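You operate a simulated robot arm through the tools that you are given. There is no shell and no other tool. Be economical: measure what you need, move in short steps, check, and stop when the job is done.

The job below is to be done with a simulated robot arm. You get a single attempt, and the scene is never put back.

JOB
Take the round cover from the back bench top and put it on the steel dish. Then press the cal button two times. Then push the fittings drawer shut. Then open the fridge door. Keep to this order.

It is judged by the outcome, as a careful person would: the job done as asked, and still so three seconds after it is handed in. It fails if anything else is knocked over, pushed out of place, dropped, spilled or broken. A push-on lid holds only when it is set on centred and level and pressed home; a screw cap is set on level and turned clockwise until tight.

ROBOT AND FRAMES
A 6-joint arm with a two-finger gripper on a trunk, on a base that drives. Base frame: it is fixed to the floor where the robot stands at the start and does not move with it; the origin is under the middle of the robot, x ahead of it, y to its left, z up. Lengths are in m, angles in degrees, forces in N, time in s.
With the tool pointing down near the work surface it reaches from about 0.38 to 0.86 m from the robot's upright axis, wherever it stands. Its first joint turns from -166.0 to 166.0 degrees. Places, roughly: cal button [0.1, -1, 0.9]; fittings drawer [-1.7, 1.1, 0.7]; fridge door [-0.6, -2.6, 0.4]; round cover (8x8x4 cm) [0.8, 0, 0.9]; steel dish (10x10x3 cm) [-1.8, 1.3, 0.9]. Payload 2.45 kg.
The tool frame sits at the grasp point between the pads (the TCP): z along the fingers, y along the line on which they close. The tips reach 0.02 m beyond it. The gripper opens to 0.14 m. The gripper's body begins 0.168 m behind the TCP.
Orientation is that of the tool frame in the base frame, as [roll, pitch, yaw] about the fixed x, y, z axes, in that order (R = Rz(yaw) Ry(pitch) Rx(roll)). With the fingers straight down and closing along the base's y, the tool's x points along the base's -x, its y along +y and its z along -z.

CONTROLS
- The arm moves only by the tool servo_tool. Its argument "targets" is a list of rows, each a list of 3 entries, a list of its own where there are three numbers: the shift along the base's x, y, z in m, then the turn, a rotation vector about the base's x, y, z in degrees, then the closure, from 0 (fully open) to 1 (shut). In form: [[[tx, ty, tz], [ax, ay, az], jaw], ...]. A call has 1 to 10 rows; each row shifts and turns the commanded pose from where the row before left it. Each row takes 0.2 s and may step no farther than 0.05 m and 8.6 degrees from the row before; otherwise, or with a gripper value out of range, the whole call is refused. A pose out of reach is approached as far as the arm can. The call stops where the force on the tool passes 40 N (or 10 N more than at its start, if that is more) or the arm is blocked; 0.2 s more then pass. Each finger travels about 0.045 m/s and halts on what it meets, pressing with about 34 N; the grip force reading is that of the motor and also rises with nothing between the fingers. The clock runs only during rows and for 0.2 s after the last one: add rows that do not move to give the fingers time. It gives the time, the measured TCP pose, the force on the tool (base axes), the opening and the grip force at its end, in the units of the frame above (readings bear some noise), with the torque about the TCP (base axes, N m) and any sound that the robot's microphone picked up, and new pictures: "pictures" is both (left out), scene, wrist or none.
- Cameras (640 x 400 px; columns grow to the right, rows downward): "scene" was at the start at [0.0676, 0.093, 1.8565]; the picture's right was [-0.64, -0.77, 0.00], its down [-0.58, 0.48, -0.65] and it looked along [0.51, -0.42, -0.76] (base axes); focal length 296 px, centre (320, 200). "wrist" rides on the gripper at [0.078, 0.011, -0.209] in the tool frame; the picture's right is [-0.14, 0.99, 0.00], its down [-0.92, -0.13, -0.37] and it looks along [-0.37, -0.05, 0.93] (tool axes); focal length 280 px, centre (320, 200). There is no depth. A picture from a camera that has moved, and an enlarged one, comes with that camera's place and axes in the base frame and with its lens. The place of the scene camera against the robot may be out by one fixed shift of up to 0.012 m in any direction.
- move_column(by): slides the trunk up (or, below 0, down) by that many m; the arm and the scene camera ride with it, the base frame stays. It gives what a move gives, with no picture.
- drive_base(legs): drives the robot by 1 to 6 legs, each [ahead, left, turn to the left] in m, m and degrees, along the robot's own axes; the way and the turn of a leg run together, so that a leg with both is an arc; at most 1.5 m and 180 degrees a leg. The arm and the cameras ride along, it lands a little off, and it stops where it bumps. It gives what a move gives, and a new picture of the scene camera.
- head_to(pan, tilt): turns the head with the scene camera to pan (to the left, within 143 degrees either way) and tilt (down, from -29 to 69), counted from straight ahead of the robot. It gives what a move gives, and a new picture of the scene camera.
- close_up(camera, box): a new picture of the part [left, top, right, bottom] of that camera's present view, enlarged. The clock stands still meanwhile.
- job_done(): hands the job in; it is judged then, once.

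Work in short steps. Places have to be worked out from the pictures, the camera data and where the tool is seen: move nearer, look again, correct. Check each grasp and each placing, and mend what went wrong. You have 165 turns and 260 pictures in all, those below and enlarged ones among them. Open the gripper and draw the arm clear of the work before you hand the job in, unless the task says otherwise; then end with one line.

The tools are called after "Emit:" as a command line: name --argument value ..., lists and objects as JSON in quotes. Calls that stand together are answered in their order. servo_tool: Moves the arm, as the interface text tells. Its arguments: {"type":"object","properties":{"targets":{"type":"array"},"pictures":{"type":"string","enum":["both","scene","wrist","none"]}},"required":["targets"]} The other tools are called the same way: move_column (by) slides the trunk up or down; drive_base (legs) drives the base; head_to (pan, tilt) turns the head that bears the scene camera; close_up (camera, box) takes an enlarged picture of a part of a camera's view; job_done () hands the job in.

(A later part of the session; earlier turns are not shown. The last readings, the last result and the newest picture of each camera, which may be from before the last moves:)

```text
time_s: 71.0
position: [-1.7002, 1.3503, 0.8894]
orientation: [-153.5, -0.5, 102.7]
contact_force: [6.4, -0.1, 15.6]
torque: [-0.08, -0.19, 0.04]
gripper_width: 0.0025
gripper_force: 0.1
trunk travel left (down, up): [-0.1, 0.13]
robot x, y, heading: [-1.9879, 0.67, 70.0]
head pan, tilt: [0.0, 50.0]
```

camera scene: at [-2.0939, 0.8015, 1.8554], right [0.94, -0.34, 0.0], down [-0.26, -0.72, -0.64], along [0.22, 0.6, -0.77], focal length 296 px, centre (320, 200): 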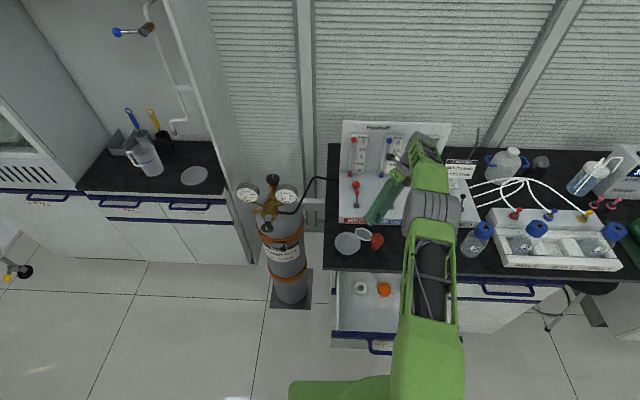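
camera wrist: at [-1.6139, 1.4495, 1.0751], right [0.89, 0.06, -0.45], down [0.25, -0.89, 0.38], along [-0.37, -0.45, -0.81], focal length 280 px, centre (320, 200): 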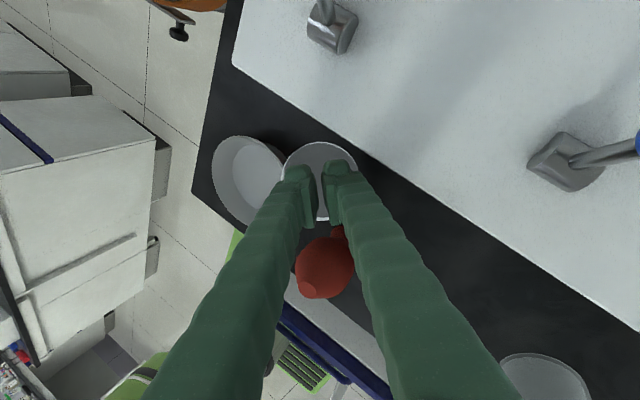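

There's contact, about 17 N along the normal. I need to see whether the tips are in the hollow or on the lip.

Emit:
close_up --camera "scene" --box '[338, 215, 386, 245]'

Emit:
close_up --camera "wrist" --box '[272, 130, 368, 190]'

```text
13.33 times, centred on (362, 230) of scene
camera zoom: at [-2.0934, 0.8003, 1.8556], right [0.94, -0.34, 0.0], down [-0.26, -0.72, -0.64], along [0.22, 0.6, -0.77], focal length 3950 px, centre (-240, -200)
```

zoom: 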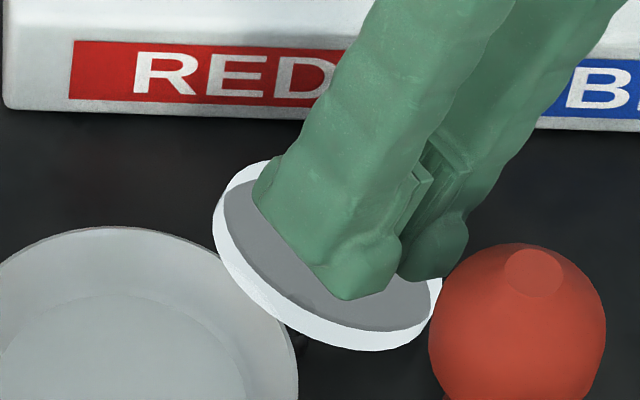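

```text
6.67 times, centred on (320, 160) of wrist
camera zoom: at [-1.615, 1.4488, 1.0712], right [0.89, 0.06, -0.44], down [0.25, -0.89, 0.38], along [-0.37, -0.45, -0.81], focal length 1869 px, centre (320, 467)
```

zoom: 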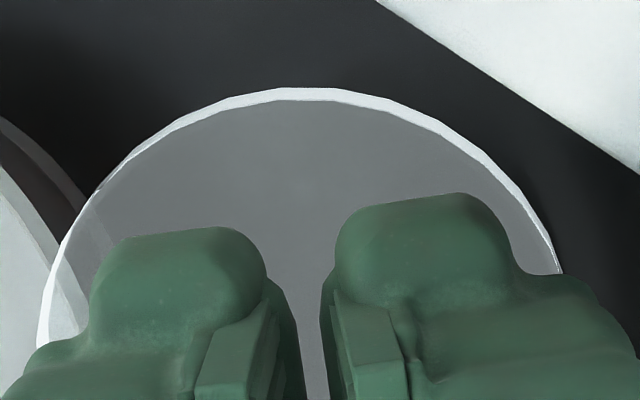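

The tips sit on the hollow's floor, inside the lip. I'll ease the pressure and spread the fingers against the lip.

Emit:
servo_tool --targets '[[[0.0004, 0.0001, 0.0009], [0, 0, 0], 0.97], [[0, 0, 0], [0, 0, 0], 0.9], [[0, 0, 0], [0, 0, 0], 0.8], [[0, 0, 0], [0, 0, 0], 0.7], [[0, 0, 0], [0, 0, 0], 0.7]]' --pictures "wrist"

Emit:
close_up --camera "wrist" --box '[240, 120, 400, 220]'

Emit:
close_up --camera "scene" --box '[338, 215, 386, 245]'

```text
time_s: 72.2
position: [-1.7003, 1.3522, 0.8895]
orientation: [-153.4, -0.4, 102.8]
contact_force: [2.0, 1.7, 23.8]
torque: [0.11, -0.41, 0.03]
gripper_width: 0.0357
gripper_force: 0.0
trunk travel left (down, up): [-0.1, 0.13]
robot x, y, heading: [-1.988, 0.6721, 70.0]
head pan, tilt: [0.0, 50.0]
camera wrist: at [-1.6155, 1.449, 1.072], right [0.89, 0.06, -0.44], down [0.25, -0.89, 0.38], along [-0.37, -0.45, -0.81], focal length 280 px, centre (320, 200)
```

wrist: 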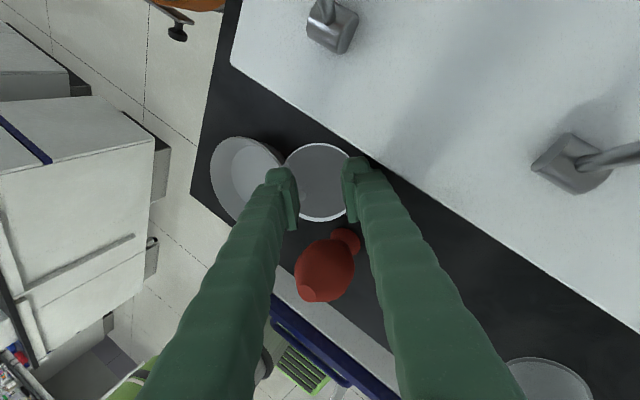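

```text
4.00 times, centred on (320, 170) of wrist
camera zoom: at [-1.6155, 1.449, 1.072], right [0.89, 0.06, -0.44], down [0.25, -0.89, 0.38], along [-0.37, -0.45, -0.81], focal length 1122 px, centre (320, 320)
```

zoom: 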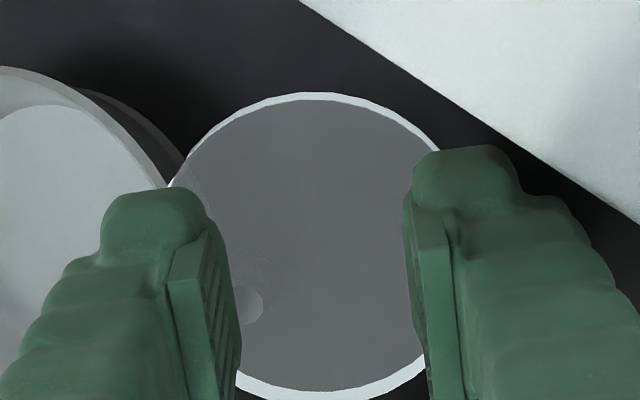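

```text
13.33 times, centred on (362, 230) of scene
camera zoom: at [-2.0945, 0.7994, 1.8555], right [0.94, -0.34, 0.0], down [-0.26, -0.72, -0.64], along [0.22, 0.61, -0.77], focal length 3950 px, centre (-240, -200)
```

zoom: 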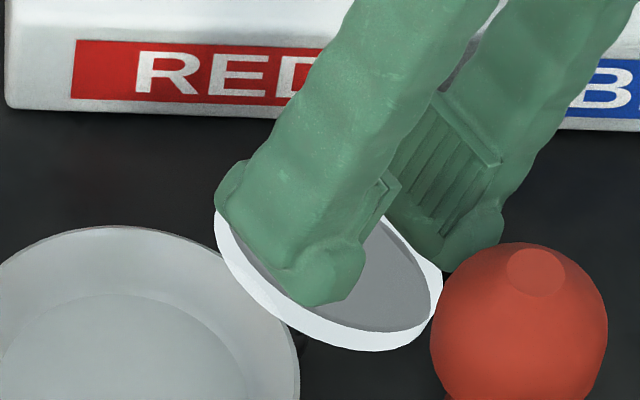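

The cover turns out to be a solid 8 mm disc, so there is no hollow to spread into. It is wedged too close to the dish and bulb for a grip, so I'll press the fingertips on it lightly and drag it about 2 cm straight back, toward the console, to make finger room.

Emit:
servo_tool --targets '[[[0.0027, 0.0006, 0.0054], [0, 0, 0], 0.7], [[0, 0, 0], [0, 0, 0], 0.9], [[0, 0, 0], [0, 0, 0], 0.9], [[-0.0013, -0.0003, -0.0027], [0, 0, 0], 0.9], [[-0.0009, -0.0002, -0.0018], [0, 0, 0], 0.9], [[-0.0005, -0.0001, -0.0009], [0, 0, 0], 0.9]]' --pictures "none"

```text
time_s: 73.5
position: [-1.7009, 1.351, 0.8903]
orientation: [-153.3, -0.4, 102.7]
contact_force: [2.7, -0.4, 4.2]
torque: [0.0, -0.11, 0.04]
gripper_width: 0.0139
gripper_force: 0.0
trunk travel left (down, up): [-0.1, 0.13]
robot x, y, heading: [-1.9876, 0.667, 70.3]
head pan, tilt: [0.0, 50.0]
```

Contact is about 5 N. I'll press a millimetre more and drag 6 mm along the bench's inward direction, then look.

Emit:
servo_tool --targets '[[[-0.0005, -0.0001, -0.001], [0, 0, 0], 0.9], [[0.0011, 0.0028, 0], [0, 0, 0], 0.9], [[0.0011, 0.0028, 0], [0, 0, 0], 0.9], [[0.0011, 0.0028, 0], [0, 0, 0], 0.9]]' --pictures "wrist"

Emit:
close_up --camera "wrist" --box '[240, 120, 400, 220]'

Emit:
close_up --camera "scene" --box '[330, 210, 394, 250]'

```text
time_s: 74.5
position: [-1.7006, 1.3579, 0.888]
orientation: [-153.3, -0.3, 102.7]
contact_force: [1.9, -1.4, 6.4]
torque: [-0.05, -0.07, 0.04]
gripper_width: 0.0129
gripper_force: 0.0
trunk travel left (down, up): [-0.1, 0.13]
robot x, y, heading: [-1.9924, 0.6682, 70.1]
head pan, tilt: [0.0, 50.0]
camera wrist: at [-1.6142, 1.4572, 1.0698], right [0.89, 0.06, -0.45], down [0.25, -0.89, 0.38], along [-0.37, -0.45, -0.81], focal length 280 px, centre (320, 200)
```

wrist: 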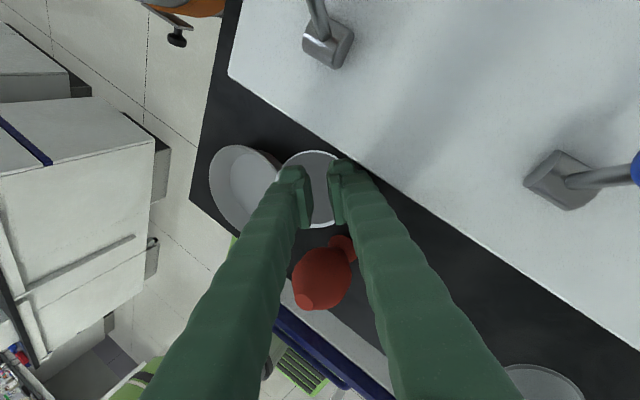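

```text
4.00 times, centred on (320, 170) of wrist
camera zoom: at [-1.6142, 1.4572, 1.0698], right [0.89, 0.06, -0.45], down [0.25, -0.89, 0.38], along [-0.37, -0.45, -0.81], focal length 1122 px, centre (320, 320)
```

zoom: 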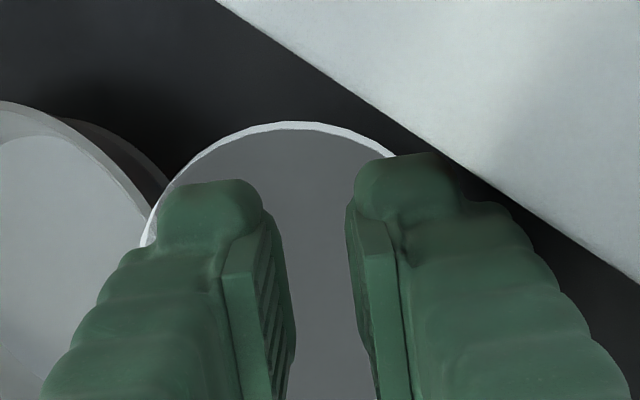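

```text
10.00 times, centred on (362, 230) of scene
camera zoom: at [-2.0937, 0.801, 1.8554], right [0.94, -0.34, 0.0], down [-0.26, -0.72, -0.64], along [0.22, 0.6, -0.77], focal length 2962 px, centre (-100, -100)
```

zoom: 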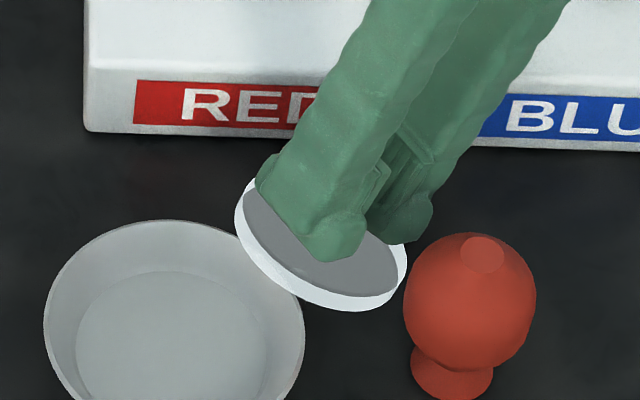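

Dragging only slid the disc a few mm toward the dish. The clean way out is to lift the bulb aside temporarily and put it back exactly afterwards. I'll raise the tool, untilt it, and get a precise view of the bulb.

Emit:
servo_tool --targets '[[[0.018, 0.004, 0.036], [0, 0, 0], 0.9], [[0.018, 0.004, 0.036], [0, 0, 0], 0.7], [[0, -0.01, 0.035], [1.58, -6.82, 0], 0.5], [[0, -0.015, 0.03], [1.58, -6.82, 0], 0.4], [[-0.01, -0.02, 0.02], [1.58, -6.82, 0], 0.4], [[-0.01, -0.02, 0.02], [1.35, -5.84, 0], 0.4], [[0, -0.02, 0], [0, 0, 8], 0.4]]' --pictures "both"

Emit:
close_up --camera "scene" --box '[320, 200, 416, 260]'

```text
time_s: 76.2
position: [-1.6828, 1.2825, 1.0649]
orientation: [179.8, -0.5, 110.8]
contact_force: [-0.3, 0.1, -0.3]
torque: [0.01, 0.02, -0.05]
gripper_width: 0.0839
gripper_force: 0.1
trunk travel left (down, up): [-0.1, 0.13]
robot x, y, heading: [-1.9903, 0.6695, 70.1]
head pan, tilt: [0.0, 50.0]
camera scene: at [-2.0931, 0.8014, 1.8553], right [0.94, -0.34, 0.0], down [-0.26, -0.72, -0.64], along [0.22, 0.6, -0.77], focal length 296 px, centre (320, 200)
camera wrist: at [-1.6996, 1.3577, 1.2738], right [0.97, 0.22, 0.0], down [0.21, -0.91, 0.36], along [0.09, -0.35, -0.93], focal length 280 px, centre (320, 200)
```

scene: 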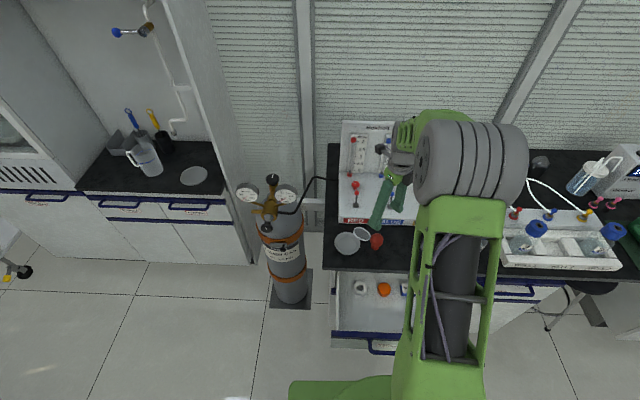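
wrist: 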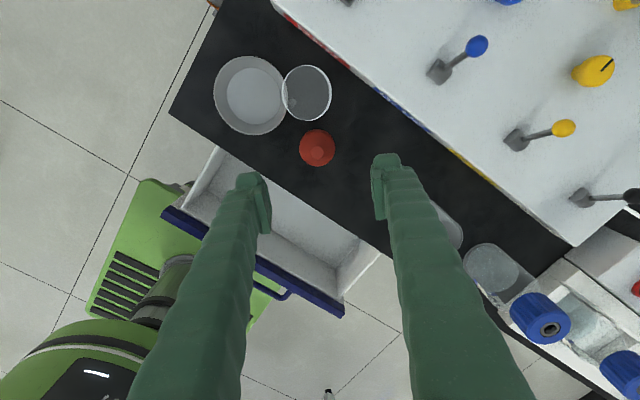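

```text
6.67 times, centred on (368, 230) of scene
camera zoom: at [-2.0931, 0.8014, 1.8553], right [0.94, -0.34, 0.0], down [-0.26, -0.72, -0.64], along [0.22, 0.6, -0.77], focal length 1975 px, centre (0, 0)
```

zoom: 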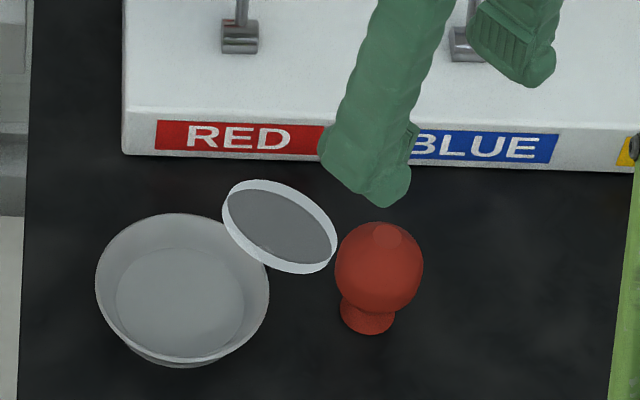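

From above there's more room than I thought: about 4 cm between disc and console, and a slot between dish and bulb. I'll enlarge this view to measure exactly before deciding.

Emit:
close_up --camera "wrist" --box '[208, 60, 368, 160]'

```text
4.00 times, centred on (288, 110) of wrist
camera zoom: at [-1.6996, 1.3577, 1.2738], right [0.97, 0.22, 0.0], down [0.21, -0.91, 0.36], along [0.09, -0.35, -0.93], focal length 1122 px, centre (448, 560)
```

zoom: 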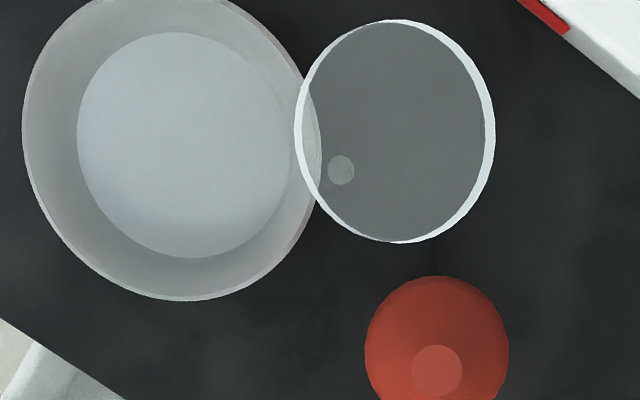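

Measured: disc centre (-1.713, 1.353), bulb (-1.684, 1.290) with radius 24 mm, dish (-1.786, 1.332). The slot isn't quite wide enough, so I'll set the bulb aside. The finger line at this yaw clears everything, so I descend over the bulb to check alignment.

Emit:
servo_tool --targets '[[[-0.003, 0.006, -0.04], [0, 0, 0], 0.4], [[0, 0, -0.04], [0, 0, 0], 0.4], [[0, 0, -0.03], [0, 0, 0], 0.4], [[0, 0, 0], [0, 0, 0], 0.4]]' --pictures "wrist"

Emit:
close_up --camera "wrist" --box '[240, 100, 400, 200]'

```text
time_s: 77.2
position: [-1.6852, 1.2889, 0.9576]
orientation: [179.6, -0.5, 111.0]
contact_force: [-0.4, -0.3, 0.6]
torque: [-0.02, 0.02, 0.0]
gripper_width: 0.0836
gripper_force: 0.0
trunk travel left (down, up): [-0.1, 0.13]
robot x, y, heading: [-1.987, 0.6726, 70.1]
head pan, tilt: [0.0, 50.0]
camera wrist: at [-1.7032, 1.3638, 1.1662], right [0.97, 0.22, 0.0], down [0.21, -0.91, 0.36], along [0.08, -0.35, -0.93], focal length 280 px, centre (320, 200)
```

wrist: 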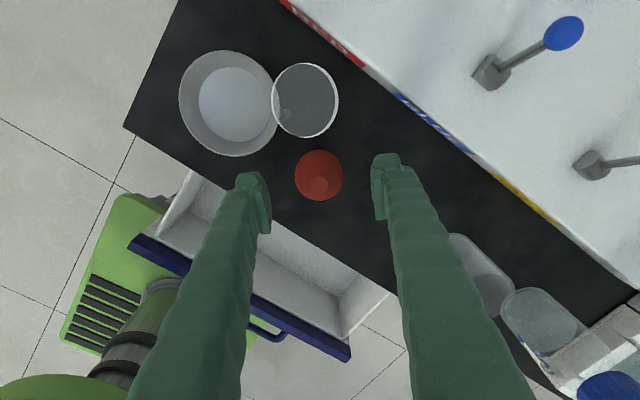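

```text
4.00 times, centred on (320, 150) of wrist
camera zoom: at [-1.7032, 1.3638, 1.1662], right [0.97, 0.22, 0.0], down [0.21, -0.91, 0.36], along [0.08, -0.35, -0.93], focal length 1122 px, centre (320, 400)
```

zoom: 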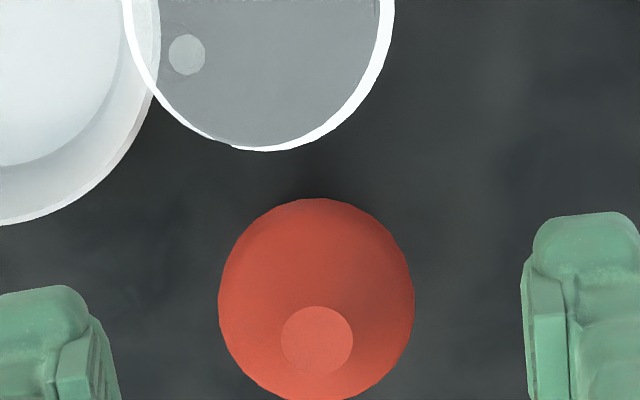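

The bulb is centred between the fingers. Lowering to its belly and closing.

Emit:
servo_tool --targets '[[[0, 0, -0.03], [0, 0, 0], 0.4], [[0, 0, -0.031], [0, 0, 0], 0.4], [[0, 0, 0], [0, 0, 0], 0.55], [[0, 0, 0], [0, 0, 0], 0.65], [[0, 0, 0], [0, 0, 0], 0.75], [[0, 0, 0], [0, 0, 0], 0.8], [[0, 0, 0], [0, 0, 0], 0.8]]' --pictures "wrist"

Emit:
close_up --camera "scene" --box '[320, 200, 416, 260]'

```text
time_s: 78.8
position: [-1.6864, 1.2884, 0.8944]
orientation: [179.6, -0.3, 110.8]
contact_force: [-0.1, -1.0, 0.2]
torque: [-0.03, -0.01, 0.04]
gripper_width: 0.0439
gripper_force: 33.1
trunk travel left (down, up): [-0.1, 0.13]
robot x, y, heading: [-1.9877, 0.6691, 70.0]
head pan, tilt: [0.0, 50.0]
camera wrist: at [-1.7045, 1.364, 1.103], right [0.97, 0.22, 0.0], down [0.21, -0.91, 0.36], along [0.08, -0.35, -0.93], focal length 280 px, centre (320, 200)
```

wrist: 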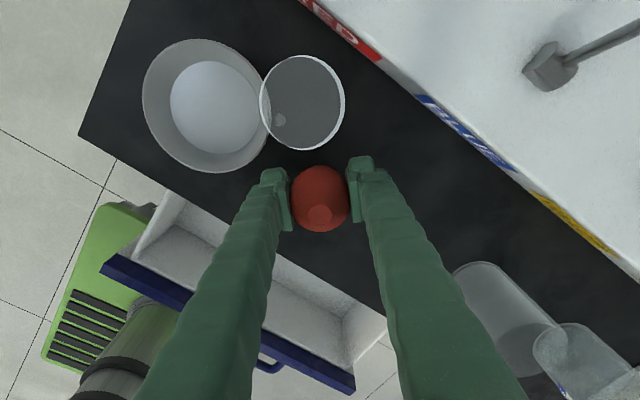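

```text
6.67 times, centred on (368, 230) of scene
camera zoom: at [-2.0936, 0.8017, 1.8553], right [0.94, -0.34, 0.0], down [-0.26, -0.72, -0.64], along [0.22, 0.6, -0.77], focal length 1975 px, centre (0, 0)
```

zoom: 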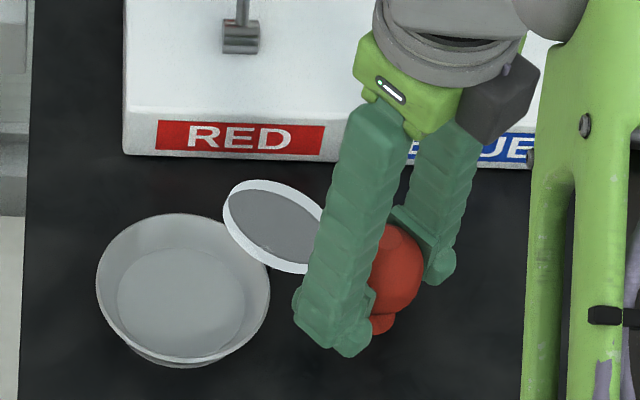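

The bulb is held at (-1.6864, 1.2884, 0.8944), yaw 110.8; I'll return it there. Lifting it and setting it 12 cm to the right on the clear strip.

Emit:
servo_tool --targets '[[[0, 0, 0.03], [0, 0, 0], 0.8], [[0, 0, 0.03], [0, 0, 0], 0.8], [[0.0403, 0.0008, 0], [0, 0, 0], 0.8], [[0.0403, 0.0008, 0], [0, 0, 0], 0.8], [[0.0404, 0.0007, 0], [0, 0, 0], 0.8], [[0, 0, 0], [0, 0, 0], 0.8], [[0, 0, -0.03], [0, 0, 0], 0.8], [[0, 0, -0.0275], [0, 0, 0], 0.8], [[0, 0, 0], [0, 0, 0], 0.8]]' --pictures "wrist"

Emit:
close_up --camera "scene" --box '[320, 200, 416, 260]'

```text
time_s: 80.8
position: [-1.5627, 1.291, 0.8961]
orientation: [179.7, -0.5, 110.9]
contact_force: [-0.3, 0.0, -1.4]
torque: [0.02, -0.01, 0.06]
gripper_width: 0.044
gripper_force: 34.1
trunk travel left (down, up): [-0.1, 0.13]
robot x, y, heading: [-1.9854, 0.6683, 70.1]
head pan, tilt: [0.0, 50.0]
camera wrist: at [-1.5806, 1.3659, 1.1054], right [0.97, 0.22, 0.0], down [0.21, -0.91, 0.36], along [0.09, -0.35, -0.93], focal length 280 px, centre (320, 200)
```

wrist: 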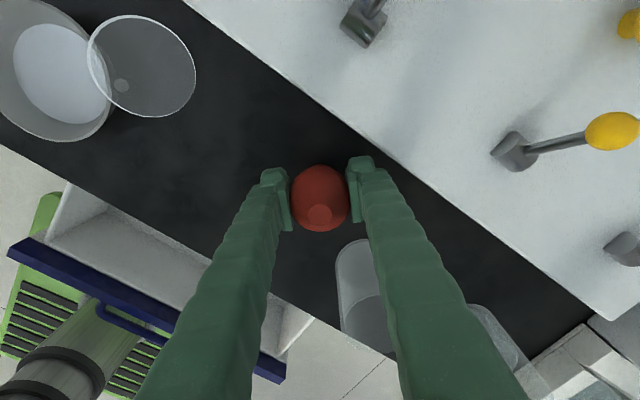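

```text
6.67 times, centred on (368, 230) of scene
camera zoom: at [-2.0938, 0.8014, 1.8554], right [0.94, -0.34, 0.0], down [-0.26, -0.72, -0.64], along [0.22, 0.6, -0.77], focal length 1975 px, centre (0, 0)
```

zoom: 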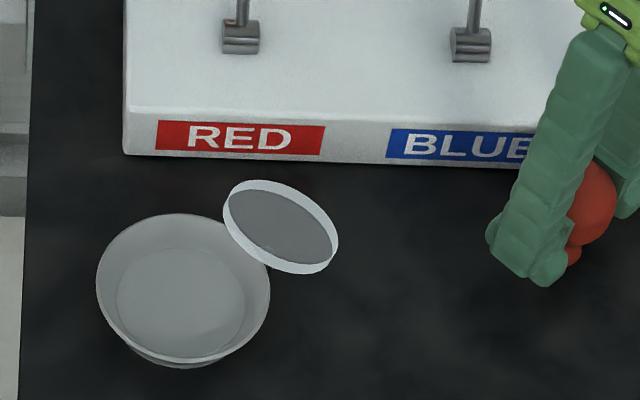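

The bulb moved cleanly and the cover didn't shift. Lowering the last 2 mm and releasing.

Emit:
servo_tool --targets '[[[0, 0, -0.0012], [0, 0, 0], 0.8], [[0, 0, -0.0008], [0, 0, 0], 0.8], [[0, 0, 0], [0, 0, 0], 0.65], [[0, 0, 0], [0, 0, 0], 0.55], [[0, 0, 0], [0, 0, 0], 0.45], [[0, 0, 0.03], [0, 0, 0], 0.45], [[0, 0, 0.04], [0, 0, 0], 0.45], [[0, 0, 0.04], [0, 0, 0], 0.45]]' --pictures "wrist"

Emit:
close_up --camera "scene" --box '[320, 190, 448, 270]'

```text
time_s: 82.5
position: [-1.5653, 1.2917, 1.006]
orientation: [179.7, -0.3, 110.9]
contact_force: [-0.2, 0.1, -0.6]
torque: [0.01, -0.02, -0.02]
gripper_width: 0.0771
gripper_force: 0.0
trunk travel left (down, up): [-0.1, 0.13]
robot x, y, heading: [-1.9892, 0.669, 70.0]
head pan, tilt: [0.0, 50.0]
camera wrist: at [-1.5824, 1.3662, 1.215], right [0.97, 0.22, 0.0], down [0.21, -0.91, 0.36], along [0.08, -0.35, -0.93], focal length 280 px, centre (320, 200)
```

wrist: 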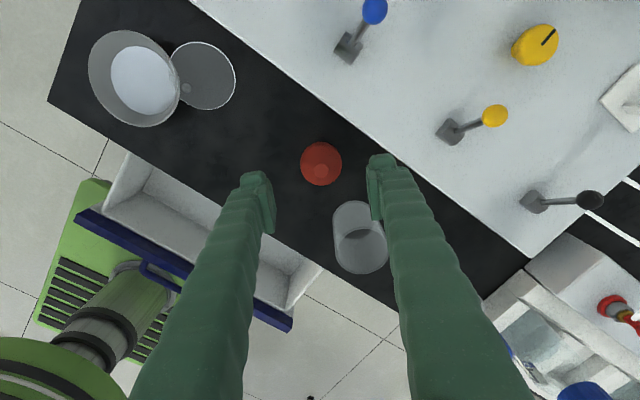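

```text
5.00 times, centred on (384, 230) of scene
camera zoom: at [-2.094, 0.801, 1.8554], right [0.94, -0.34, 0.0], down [-0.26, -0.72, -0.64], along [0.22, 0.6, -0.77], focal length 1481 px, centre (0, 50)
```

zoom: 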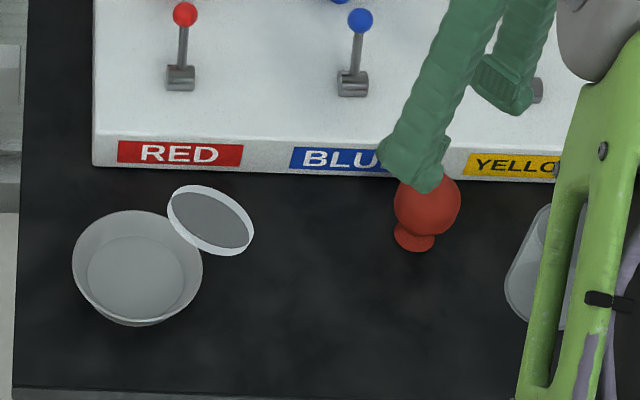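

The bulb stands safely aside. Next I'll grip the disc across its level diameter with the tool leaning over the dish, so that the later wrist roll turns the knob up. First I rotate the tool about +82° while moving back above the cover.

Emit:
servo_tool --targets '[[[-0.01, -0.005, 0.02], [0, 0, 8.2], 0.42], [[-0.02, 0, 0.02], [0, 0, 8.2], 0.42], [[-0.02, 0, 0.02], [0, 0, 8.2], 0.42], [[-0.025, 0.005, 0.02], [0, 0, 8.2], 0.42], [[-0.025, 0.01, 0], [0, 0, 8.2], 0.42], [[-0.025, 0.01, 0], [0, 0, 8.2], 0.42], [[-0.025, 0.01, 0], [0, 0, 8.2], 0.42], [[-0.02, 0.01, 0], [0, 0, 8.2], 0.42], [[0, 0.01, 0], [0, 0, 8.2], 0.42], [[0, 0, 0], [0, 0, 8.2], 0.42]]' --pictures "wrist"

```text
time_s: 84.8
position: [-1.7331, 1.3405, 1.0849]
orientation: [179.6, -0.4, -167.0]
contact_force: [-0.1, -0.1, -0.7]
torque: [-0.02, -0.02, -0.01]
gripper_width: 0.0814
gripper_force: 0.1
trunk travel left (down, up): [-0.1, 0.13]
robot x, y, heading: [-1.9842, 0.6692, 69.9]
head pan, tilt: [0.0, 50.0]
camera wrist: at [-1.8089, 1.3332, 1.2931], right [-0.09, 1.0, 0.0], down [0.93, 0.08, 0.36], along [0.36, 0.04, -0.93], focal length 280 px, centre (320, 200)
```

wrist: 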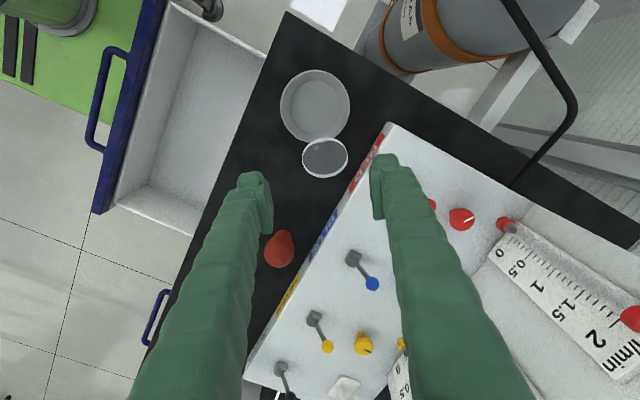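

Yaw is now set so the closing line lies along the disc's level axis. Now tilting the tool 38° to point right and down, above the cover.

Emit:
servo_tool --targets '[[[-0.013, -0.001, 0], [1.71, -7.4, 0], 0.42], [[-0.013, -0.001, 0], [1.71, -7.4, 0], 0.42], [[-0.013, -0.002, -0.02], [1.71, -7.4, 0], 0.42], [[-0.013, -0.002, -0.03], [1.71, -7.4, 0], 0.42], [[-0.012, -0.001, -0.03], [1.71, -7.4, 0], 0.42], [[0, 0, -0.02], [0, 0, 0], 0.42], [[0, 0, 0], [0, 0, 0], 0.42]]' --pictures "both"

Emit:
close_up --camera "wrist" --box '[240, 100, 400, 200]'

Emit:
close_up --camera "scene" --box '[310, 190, 406, 250]'

```text
time_s: 86.3
position: [-1.8007, 1.3355, 0.9834]
orientation: [179.5, 37.4, -167.1]
contact_force: [-0.4, 0.3, -0.2]
torque: [0.03, 0.01, 0.0]
gripper_width: 0.0812
gripper_force: 0.0
trunk travel left (down, up): [-0.1, 0.13]
robot x, y, heading: [-1.9896, 0.6694, 70.5]
head pan, tilt: [0.0, 50.0]
camera scene: at [-2.0935, 0.8014, 1.8554], right [0.94, -0.34, 0.0], down [-0.26, -0.72, -0.64], along [0.22, 0.6, -0.77], focal length 296 px, centre (320, 200)
camera wrist: at [-1.9854, 1.3019, 1.1006], right [-0.12, 0.99, 0.09], down [0.52, -0.01, 0.85], along [0.84, 0.15, -0.51], focal length 280 px, centre (320, 200)
```

scene: 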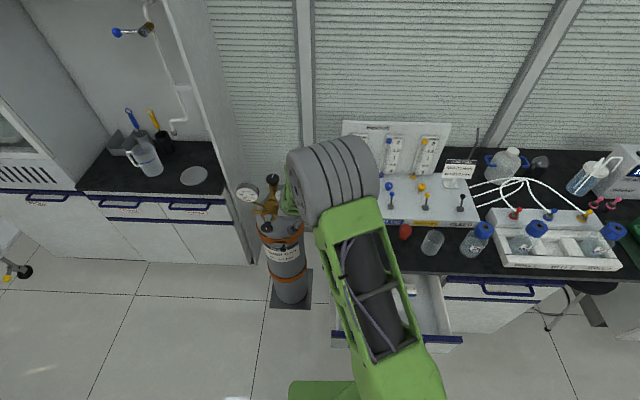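
wrist: 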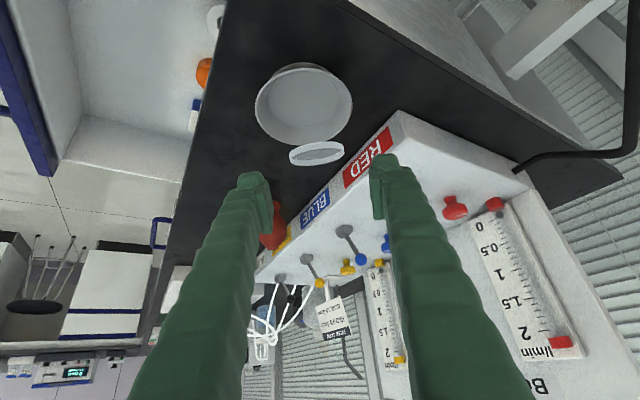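

```text
4.00 times, centred on (320, 150) of wrist
camera zoom: at [-1.9854, 1.3019, 1.1006], right [-0.12, 0.99, 0.09], down [0.52, -0.01, 0.85], along [0.84, 0.15, -0.51], focal length 1122 px, centre (320, 400)
```

zoom: 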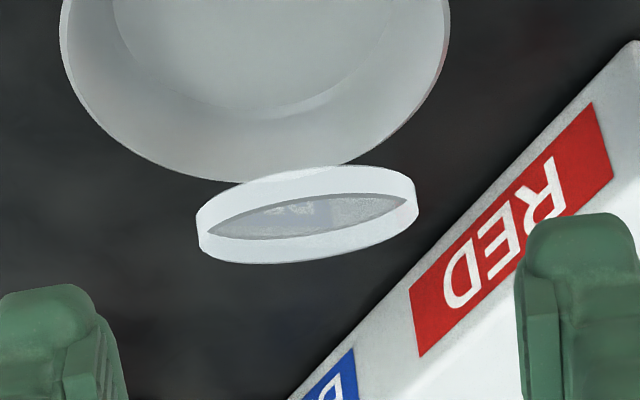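

```text
6.67 times, centred on (358, 220) of scene
camera zoom: at [-2.0935, 0.8014, 1.8554], right [0.94, -0.34, 0.0], down [-0.26, -0.72, -0.64], along [0.22, 0.6, -0.77], focal length 1975 px, centre (67, 67)
```

zoom: 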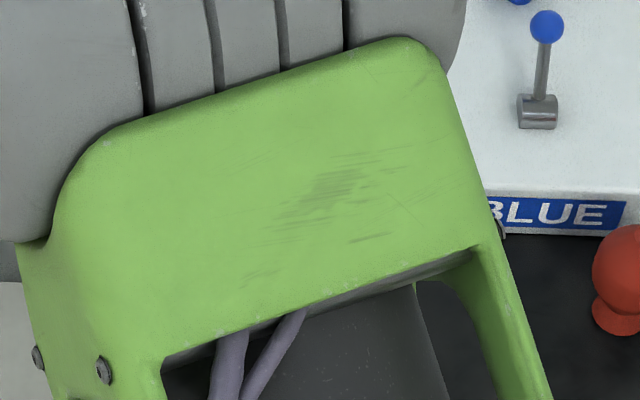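

An excellent edge-on view: the disc is centred on the tool axis about 14 cm ahead, rolled about 8° in the image. I'll correct the roll and advance to 5 cm, then check.

Emit:
servo_tool --targets '[[[0, 0, 0], [-4.8, -1.1, 6.3], 0.42], [[0.019, 0.0035, -0.024], [0, 0, 0], 0.42], [[0.019, 0.0035, -0.024], [0, 0, 0], 0.42], [[0.019, 0.0035, -0.024], [0, 0, 0], 0.42], [[0, 0, 0], [0, 0, 0], 0.42]]' --pictures "wrist"

Emit:
close_up --camera "wrist" --box '[240, 120, 400, 220]'

```text
time_s: 87.5
position: [-1.7425, 1.3468, 0.9119]
orientation: [-174.3, 37.0, -157.1]
contact_force: [0.1, 0.4, -0.7]
torque: [-0.02, 0.0, -0.01]
gripper_width: 0.0811
gripper_force: 0.0
trunk travel left (down, up): [-0.1, 0.13]
robot x, y, heading: [-1.9906, 0.6741, 70.4]
head pan, tilt: [0.0, 50.0]
camera wrist: at [-1.9259, 1.3033, 1.029], right [-0.23, 0.97, 0.0], down [0.5, 0.11, 0.86], along [0.84, 0.2, -0.51], focal length 280 px, centre (320, 200)
```

wrist: 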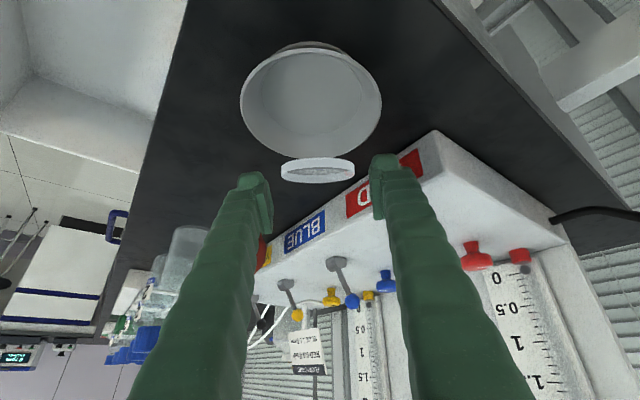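

```text
4.00 times, centred on (320, 170) of wrist
camera zoom: at [-1.9259, 1.3033, 1.029], right [-0.23, 0.97, 0.0], down [0.5, 0.11, 0.86], along [0.84, 0.2, -0.51], focal length 1122 px, centre (320, 320)
```

zoom: 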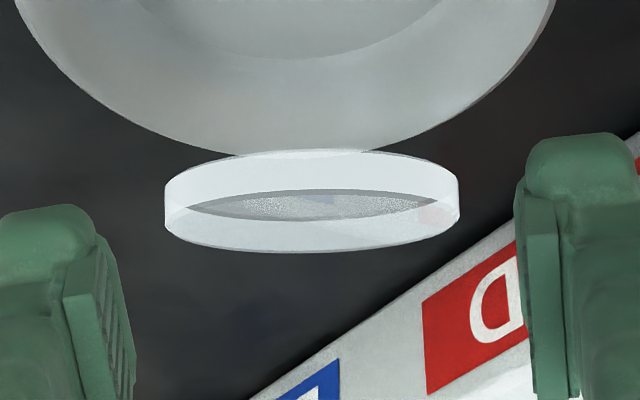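

Very well aligned now. I'll shift 2 mm, advance the last 3.5 cm and check before closing.

Emit:
servo_tool --targets '[[[0.0115, 0.0008, -0.0145], [0, 0, 0], 0.42], [[0.0105, 0.0025, -0.014], [0, 0, 0], 0.42], [[0, 0, 0], [0, 0, 0], 0.42]]' --pictures "wrist"

Emit:
close_up --camera "wrist" --box '[240, 120, 400, 220]'

```text
time_s: 88.3
position: [-1.7192, 1.35, 0.8835]
orientation: [-174.2, 37.1, -157.1]
contact_force: [0.0, 0.4, 1.2]
torque: [0.0, 0.01, -0.01]
gripper_width: 0.0812
gripper_force: 0.0
trunk travel left (down, up): [-0.1, 0.13]
robot x, y, heading: [-1.9904, 0.6733, 70.1]
head pan, tilt: [0.0, 50.0]
camera wrist: at [-1.9023, 1.3053, 1.0006], right [-0.23, 0.97, 0.0], down [0.5, 0.11, 0.86], along [0.84, 0.2, -0.51], focal length 280 px, centre (320, 200)
```

wrist: 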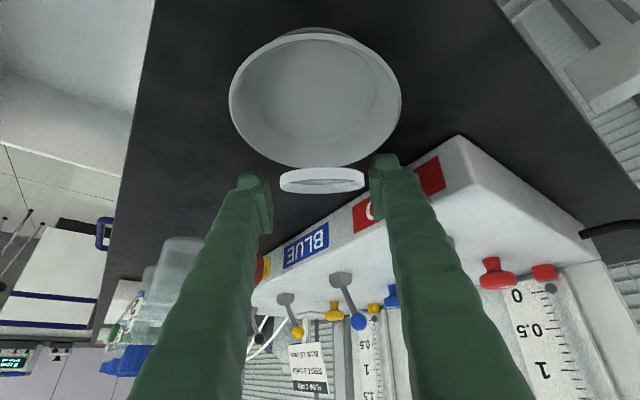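

```text
4.00 times, centred on (320, 170) of wrist
camera zoom: at [-1.9023, 1.3053, 1.0006], right [-0.23, 0.97, 0.0], down [0.5, 0.11, 0.86], along [0.84, 0.2, -0.51], focal length 1122 px, centre (320, 320)
```

zoom: 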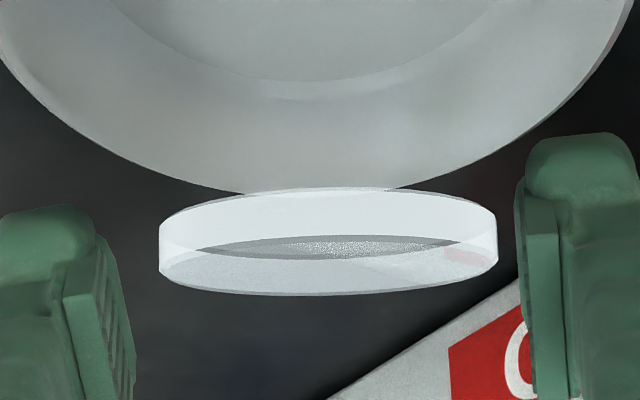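

The disc is between the pads but a little toward one edge. I'll shift 3 mm to centre it across the pad, then close gently.

Emit:
servo_tool --targets '[[[-0.0023, -0.0005, -0.0018], [0, 0, 0], 0.42], [[0, 0, 0], [0, 0, 0], 0.47], [[0, 0, 0], [0, 0, 0], 0.52], [[0, 0, 0], [0, 0, 0], 0.6], [[0, 0, 0], [0, 0, 0], 0.65], [[0, 0, 0], [0, 0, 0], 0.65]]' --pictures "wrist"

Emit:
close_up --camera "wrist" --box '[240, 120, 400, 220]'

```text
time_s: 89.8
position: [-1.7211, 1.349, 0.8823]
orientation: [-174.2, 37.1, -157.1]
contact_force: [0.2, -0.2, -1.2]
torque: [0.02, 0.01, 0.01]
gripper_width: 0.0671
gripper_force: 33.9
trunk travel left (down, up): [-0.1, 0.13]
robot x, y, heading: [-1.9888, 0.6676, 70.1]
head pan, tilt: [0.0, 50.0]
camera wrist: at [-1.9049, 1.3051, 0.9987], right [-0.23, 0.97, 0.0], down [0.5, 0.11, 0.86], along [0.84, 0.2, -0.51], focal length 280 px, centre (320, 200)
```

wrist: 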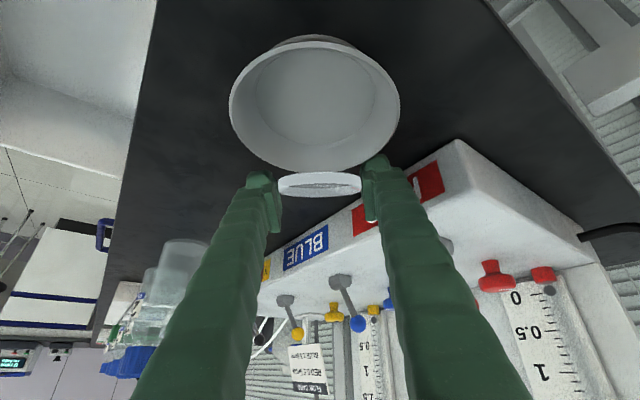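

```text
4.00 times, centred on (320, 170) of wrist
camera zoom: at [-1.9049, 1.3051, 0.9987], right [-0.23, 0.97, 0.0], down [0.5, 0.11, 0.86], along [0.84, 0.2, -0.51], focal length 1122 px, centre (320, 320)
```

zoom: 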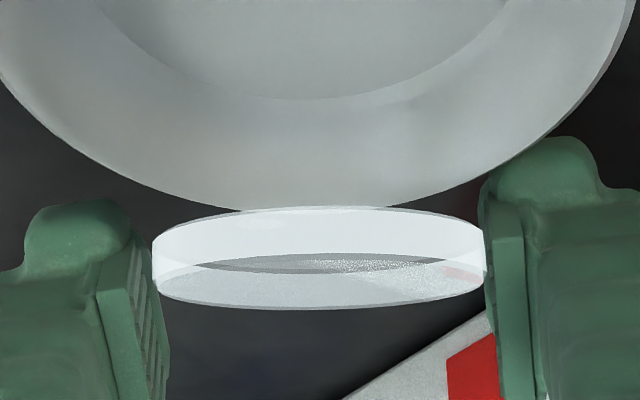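

Gripped firmly across the diameter (67 mm, 34 N). Lifting slowly, drifting away from the dish, then checking.

Emit:
servo_tool --targets '[[[0.002, 0, 0.008], [0, 0, 0], 0.65], [[0.004, 0, 0.02], [0, 0, 0], 0.65], [[0, 0, 0.04], [0, 0, 0], 0.65], [[0, 0, 0.04], [0, 0, 0], 0.65], [[0, 0, 0], [0, 0, 0], 0.65]]' --pictures "both"

Emit:
close_up --camera "wrist" --box '[240, 120, 400, 220]'

```text
time_s: 91.0
position: [-1.7147, 1.3475, 0.9906]
orientation: [-174.3, 37.0, -157.0]
contact_force: [-0.6, -0.3, -0.3]
torque: [-0.01, 0.01, 0.0]
gripper_width: 0.0671
gripper_force: 33.7
trunk travel left (down, up): [-0.1, 0.13]
robot x, y, heading: [-1.9916, 0.6687, 69.9]
head pan, tilt: [0.0, 50.0]
camera scene: at [-2.0935, 0.8018, 1.8553], right [0.94, -0.34, 0.0], down [-0.26, -0.72, -0.64], along [0.22, 0.6, -0.77], focal length 296 px, centre (320, 200)
camera wrist: at [-1.8985, 1.3046, 1.1069], right [-0.23, 0.97, 0.0], down [0.5, 0.11, 0.86], along [0.84, 0.2, -0.51], focal length 280 px, centre (320, 200)
```

scene: 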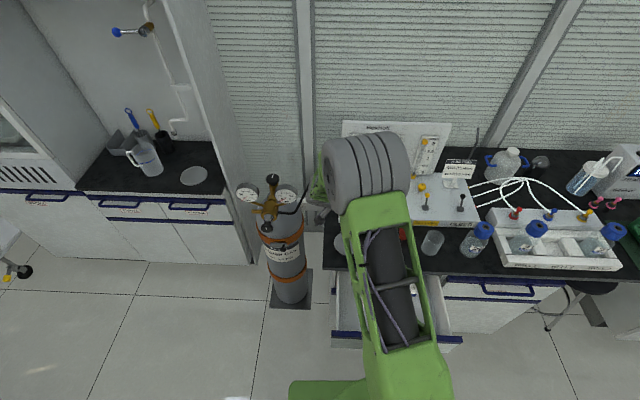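
wrist: 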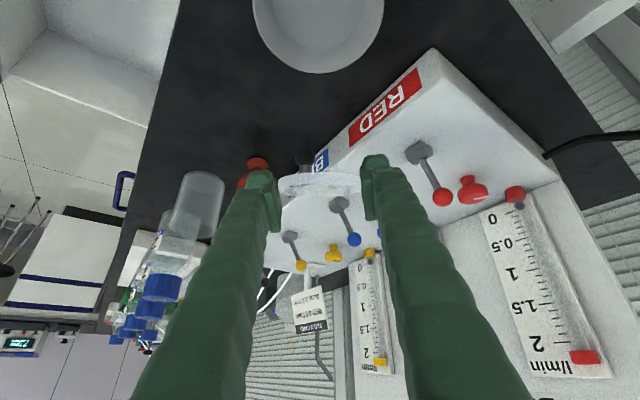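

```text
4.00 times, centred on (320, 170) of wrist
camera zoom: at [-1.8985, 1.3046, 1.1069], right [-0.23, 0.97, 0.0], down [0.5, 0.11, 0.86], along [0.84, 0.2, -0.51], focal length 1122 px, centre (320, 320)
```

zoom: 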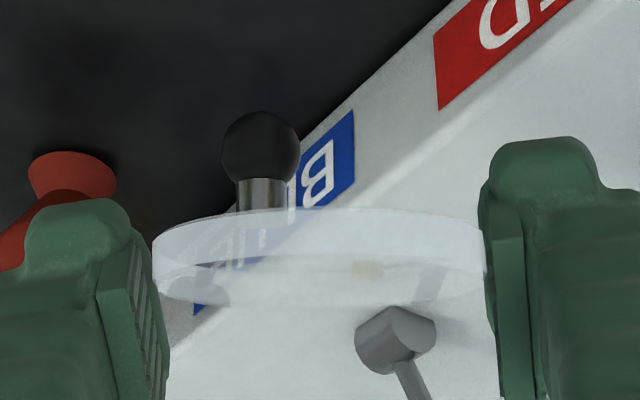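

The cover is securely held, and the knob is visible on the camera side of the disc. I'll raise it, bring the tool vertical, and start turning toward a heading that points away from the robot, so pitching up will bring the knob on top.

Emit:
servo_tool --targets '[[[0.01, -0.01, 0.04], [-1.7, 7.2, 0], 0.65], [[0.01, -0.01, 0.04], [-1.7, 7.2, 0], 0.65], [[0.01, -0.01, 0.03], [-1.7, 7.2, 0], 0.65], [[0.01, -0.01, 0.01], [-1.7, 7.2, 0], 0.65], [[0, -0.01, 0], [-1.7, 7.2, 0], 0.65], [[0, 0, 0], [0, 0, -8.5], 0.65], [[0, 0, 0], [0, 0, -8.5], 0.65], [[0, 0, 0], [0, 0, -8.5], 0.65], [[0, 0, 0], [0, 0, -8.5], 0.65], [[0, 0, 0], [0, 0, -8.5], 0.65]]' --pictures "none"

Emit:
servo_tool --targets '[[[0, -0.01, 0], [0, 0, -8.5], 0.65], [[0, -0.01, 0], [0, 0, -8.5], 0.65], [[0, -0.01, 0], [0, 0, -8.5], 0.65], [[0, -0.01, 0], [0, 0, -8.5], 0.65], [[0, -0.01, 0], [0, 0, -8.5], 0.65], [[0, 0, 0], [0, 0, -8.5], 0.65], [[0, 0, 0], [0, 0, -8.5], 0.65], [[0, 0, 0], [0, 0, -8.5], 0.65], [[0, 0, 0], [0, 0, -8.5], 0.65], [[0, 0, 0], [0, 0, -8.5], 0.65]]' --pictures "wrist"

```text
time_s: 93.2
position: [-1.6763, 1.2971, 1.11]
orientation: [180.0, 0.5, 158.3]
contact_force: [1.4, 0.9, -0.4]
torque: [0.03, -0.01, -0.02]
gripper_width: 0.067
gripper_force: 33.9
trunk travel left (down, up): [-0.1, 0.13]
robot x, y, heading: [-1.9874, 0.6739, 70.0]
head pan, tilt: [0.0, 50.0]
```

```text
time_s: 95.3
position: [-1.6752, 1.2483, 1.1111]
orientation: [-179.9, 0.4, 73.3]
contact_force: [-0.8, 0.4, -0.1]
torque: [-0.01, -0.02, 0.01]
gripper_width: 0.0669
gripper_force: 33.9
trunk travel left (down, up): [-0.1, 0.13]
robot x, y, heading: [-1.9879, 0.6667, 70.1]
head pan, tilt: [0.0, 50.0]
camera wrist: at [-1.641, 1.3219, 1.3168], right [0.91, -0.42, 0.0], down [-0.39, -0.84, 0.38], along [-0.16, -0.34, -0.93], focal length 280 px, centre (320, 200)
```

wrist: 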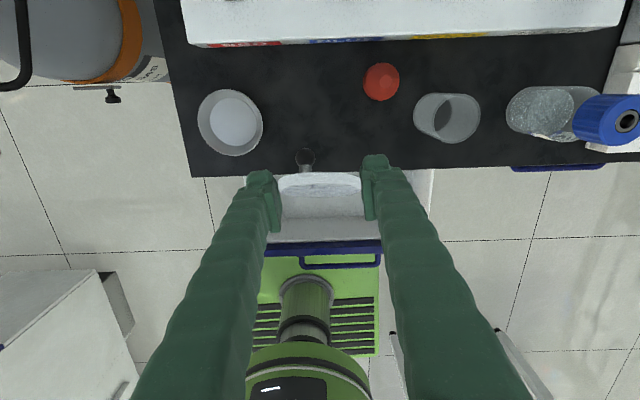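

The tool is vertical at yaw 73° and the grip is steady. Now pitching the tool up toward the console heading, high above everything.

Emit:
servo_tool --targets '[[[0.002, 0.005, 0], [8.2, -2.46, 0], 0.65], [[0.002, 0.005, 0], [8.2, -2.46, 0], 0.65], [[0.002, 0.005, 0], [8.2, -2.46, 0], 0.65], [[0.002, 0.005, 0], [8.2, -2.46, 0], 0.65], [[0.002, 0.005, 0], [8.2, -2.46, 0], 0.65], [[0.002, 0.005, 0], [8.2, -2.46, 0], 0.65], [[0.002, 0.005, 0], [8.2, -2.46, 0], 0.65], [[0.002, 0.005, 0], [8.2, -2.46, 0], 0.65], [[0, 0, 0], [8.2, -2.46, 0], 0.65]]' --pictures "both"

```text
time_s: 97.3
position: [-1.67, 1.2871, 1.1079]
orientation: [-178.2, -72.0, 73.6]
contact_force: [0.1, -0.3, -1.2]
torque: [-0.02, -0.01, 0.05]
gripper_width: 0.0644
gripper_force: 33.8
out of reach, approached as far as the arm can: row 5
trunk travel left (down, up): [-0.1, 0.13]
robot x, y, heading: [-1.9887, 0.6713, 70.3]
head pan, tilt: [0.0, 50.0]
camera scene: at [-2.0927, 0.8022, 1.8553], right [0.94, -0.34, 0.0], down [-0.26, -0.72, -0.64], along [0.22, 0.6, -0.77], focal length 296 px, centre (320, 200)
camera wrist: at [-1.7016, 1.1163, 1.2456], right [0.95, -0.29, -0.14], down [-0.29, -0.58, -0.76], along [0.14, 0.76, -0.63], focal length 280 px, centre (320, 200)
```

scene: 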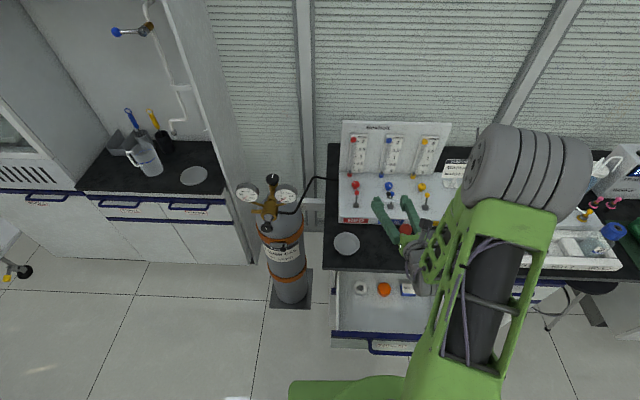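
wrist: 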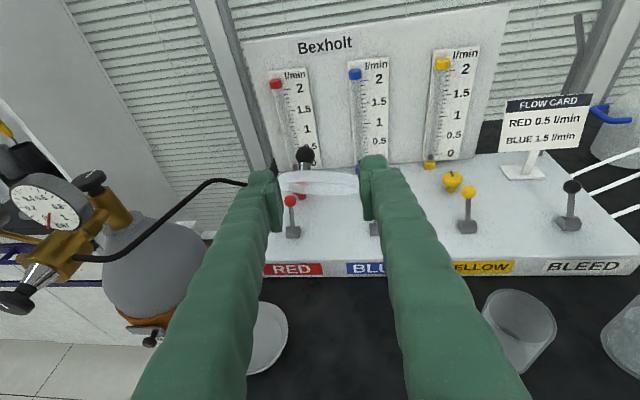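

The knob is now on top. Let me check the grip closely; the width has changed slightly.

Emit:
close_up --camera "wrist" --box '[240, 120, 400, 220]'

Emit:
close_up --camera "scene" --box '[340, 180, 460, 255]'

```text
4.00 times, centred on (320, 170) of wrist
camera zoom: at [-1.7016, 1.1163, 1.2456], right [0.95, -0.29, -0.14], down [-0.29, -0.58, -0.76], along [0.14, 0.76, -0.63], focal length 1122 px, centre (320, 320)
```

zoom: 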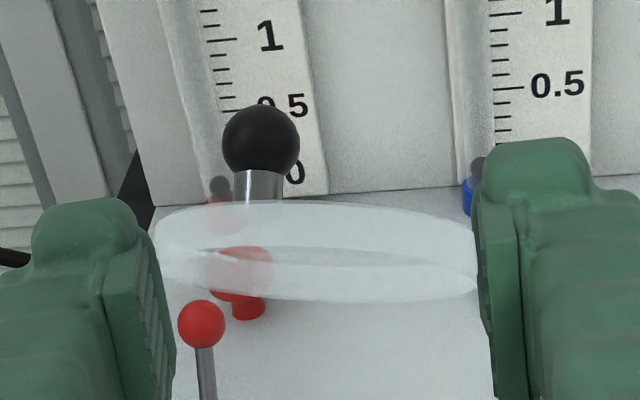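

```text
5.33 times, centred on (400, 218) of scene
camera zoom: at [-2.0927, 0.8022, 1.8553], right [0.94, -0.34, 0.0], down [-0.26, -0.72, -0.64], along [0.22, 0.6, -0.77], focal length 1580 px, centre (-107, 107)
```

zoom: 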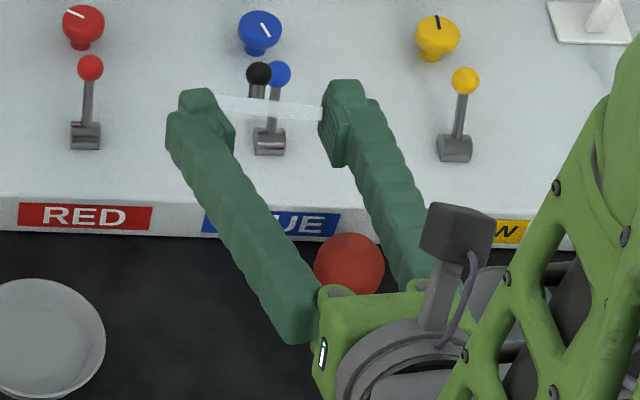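

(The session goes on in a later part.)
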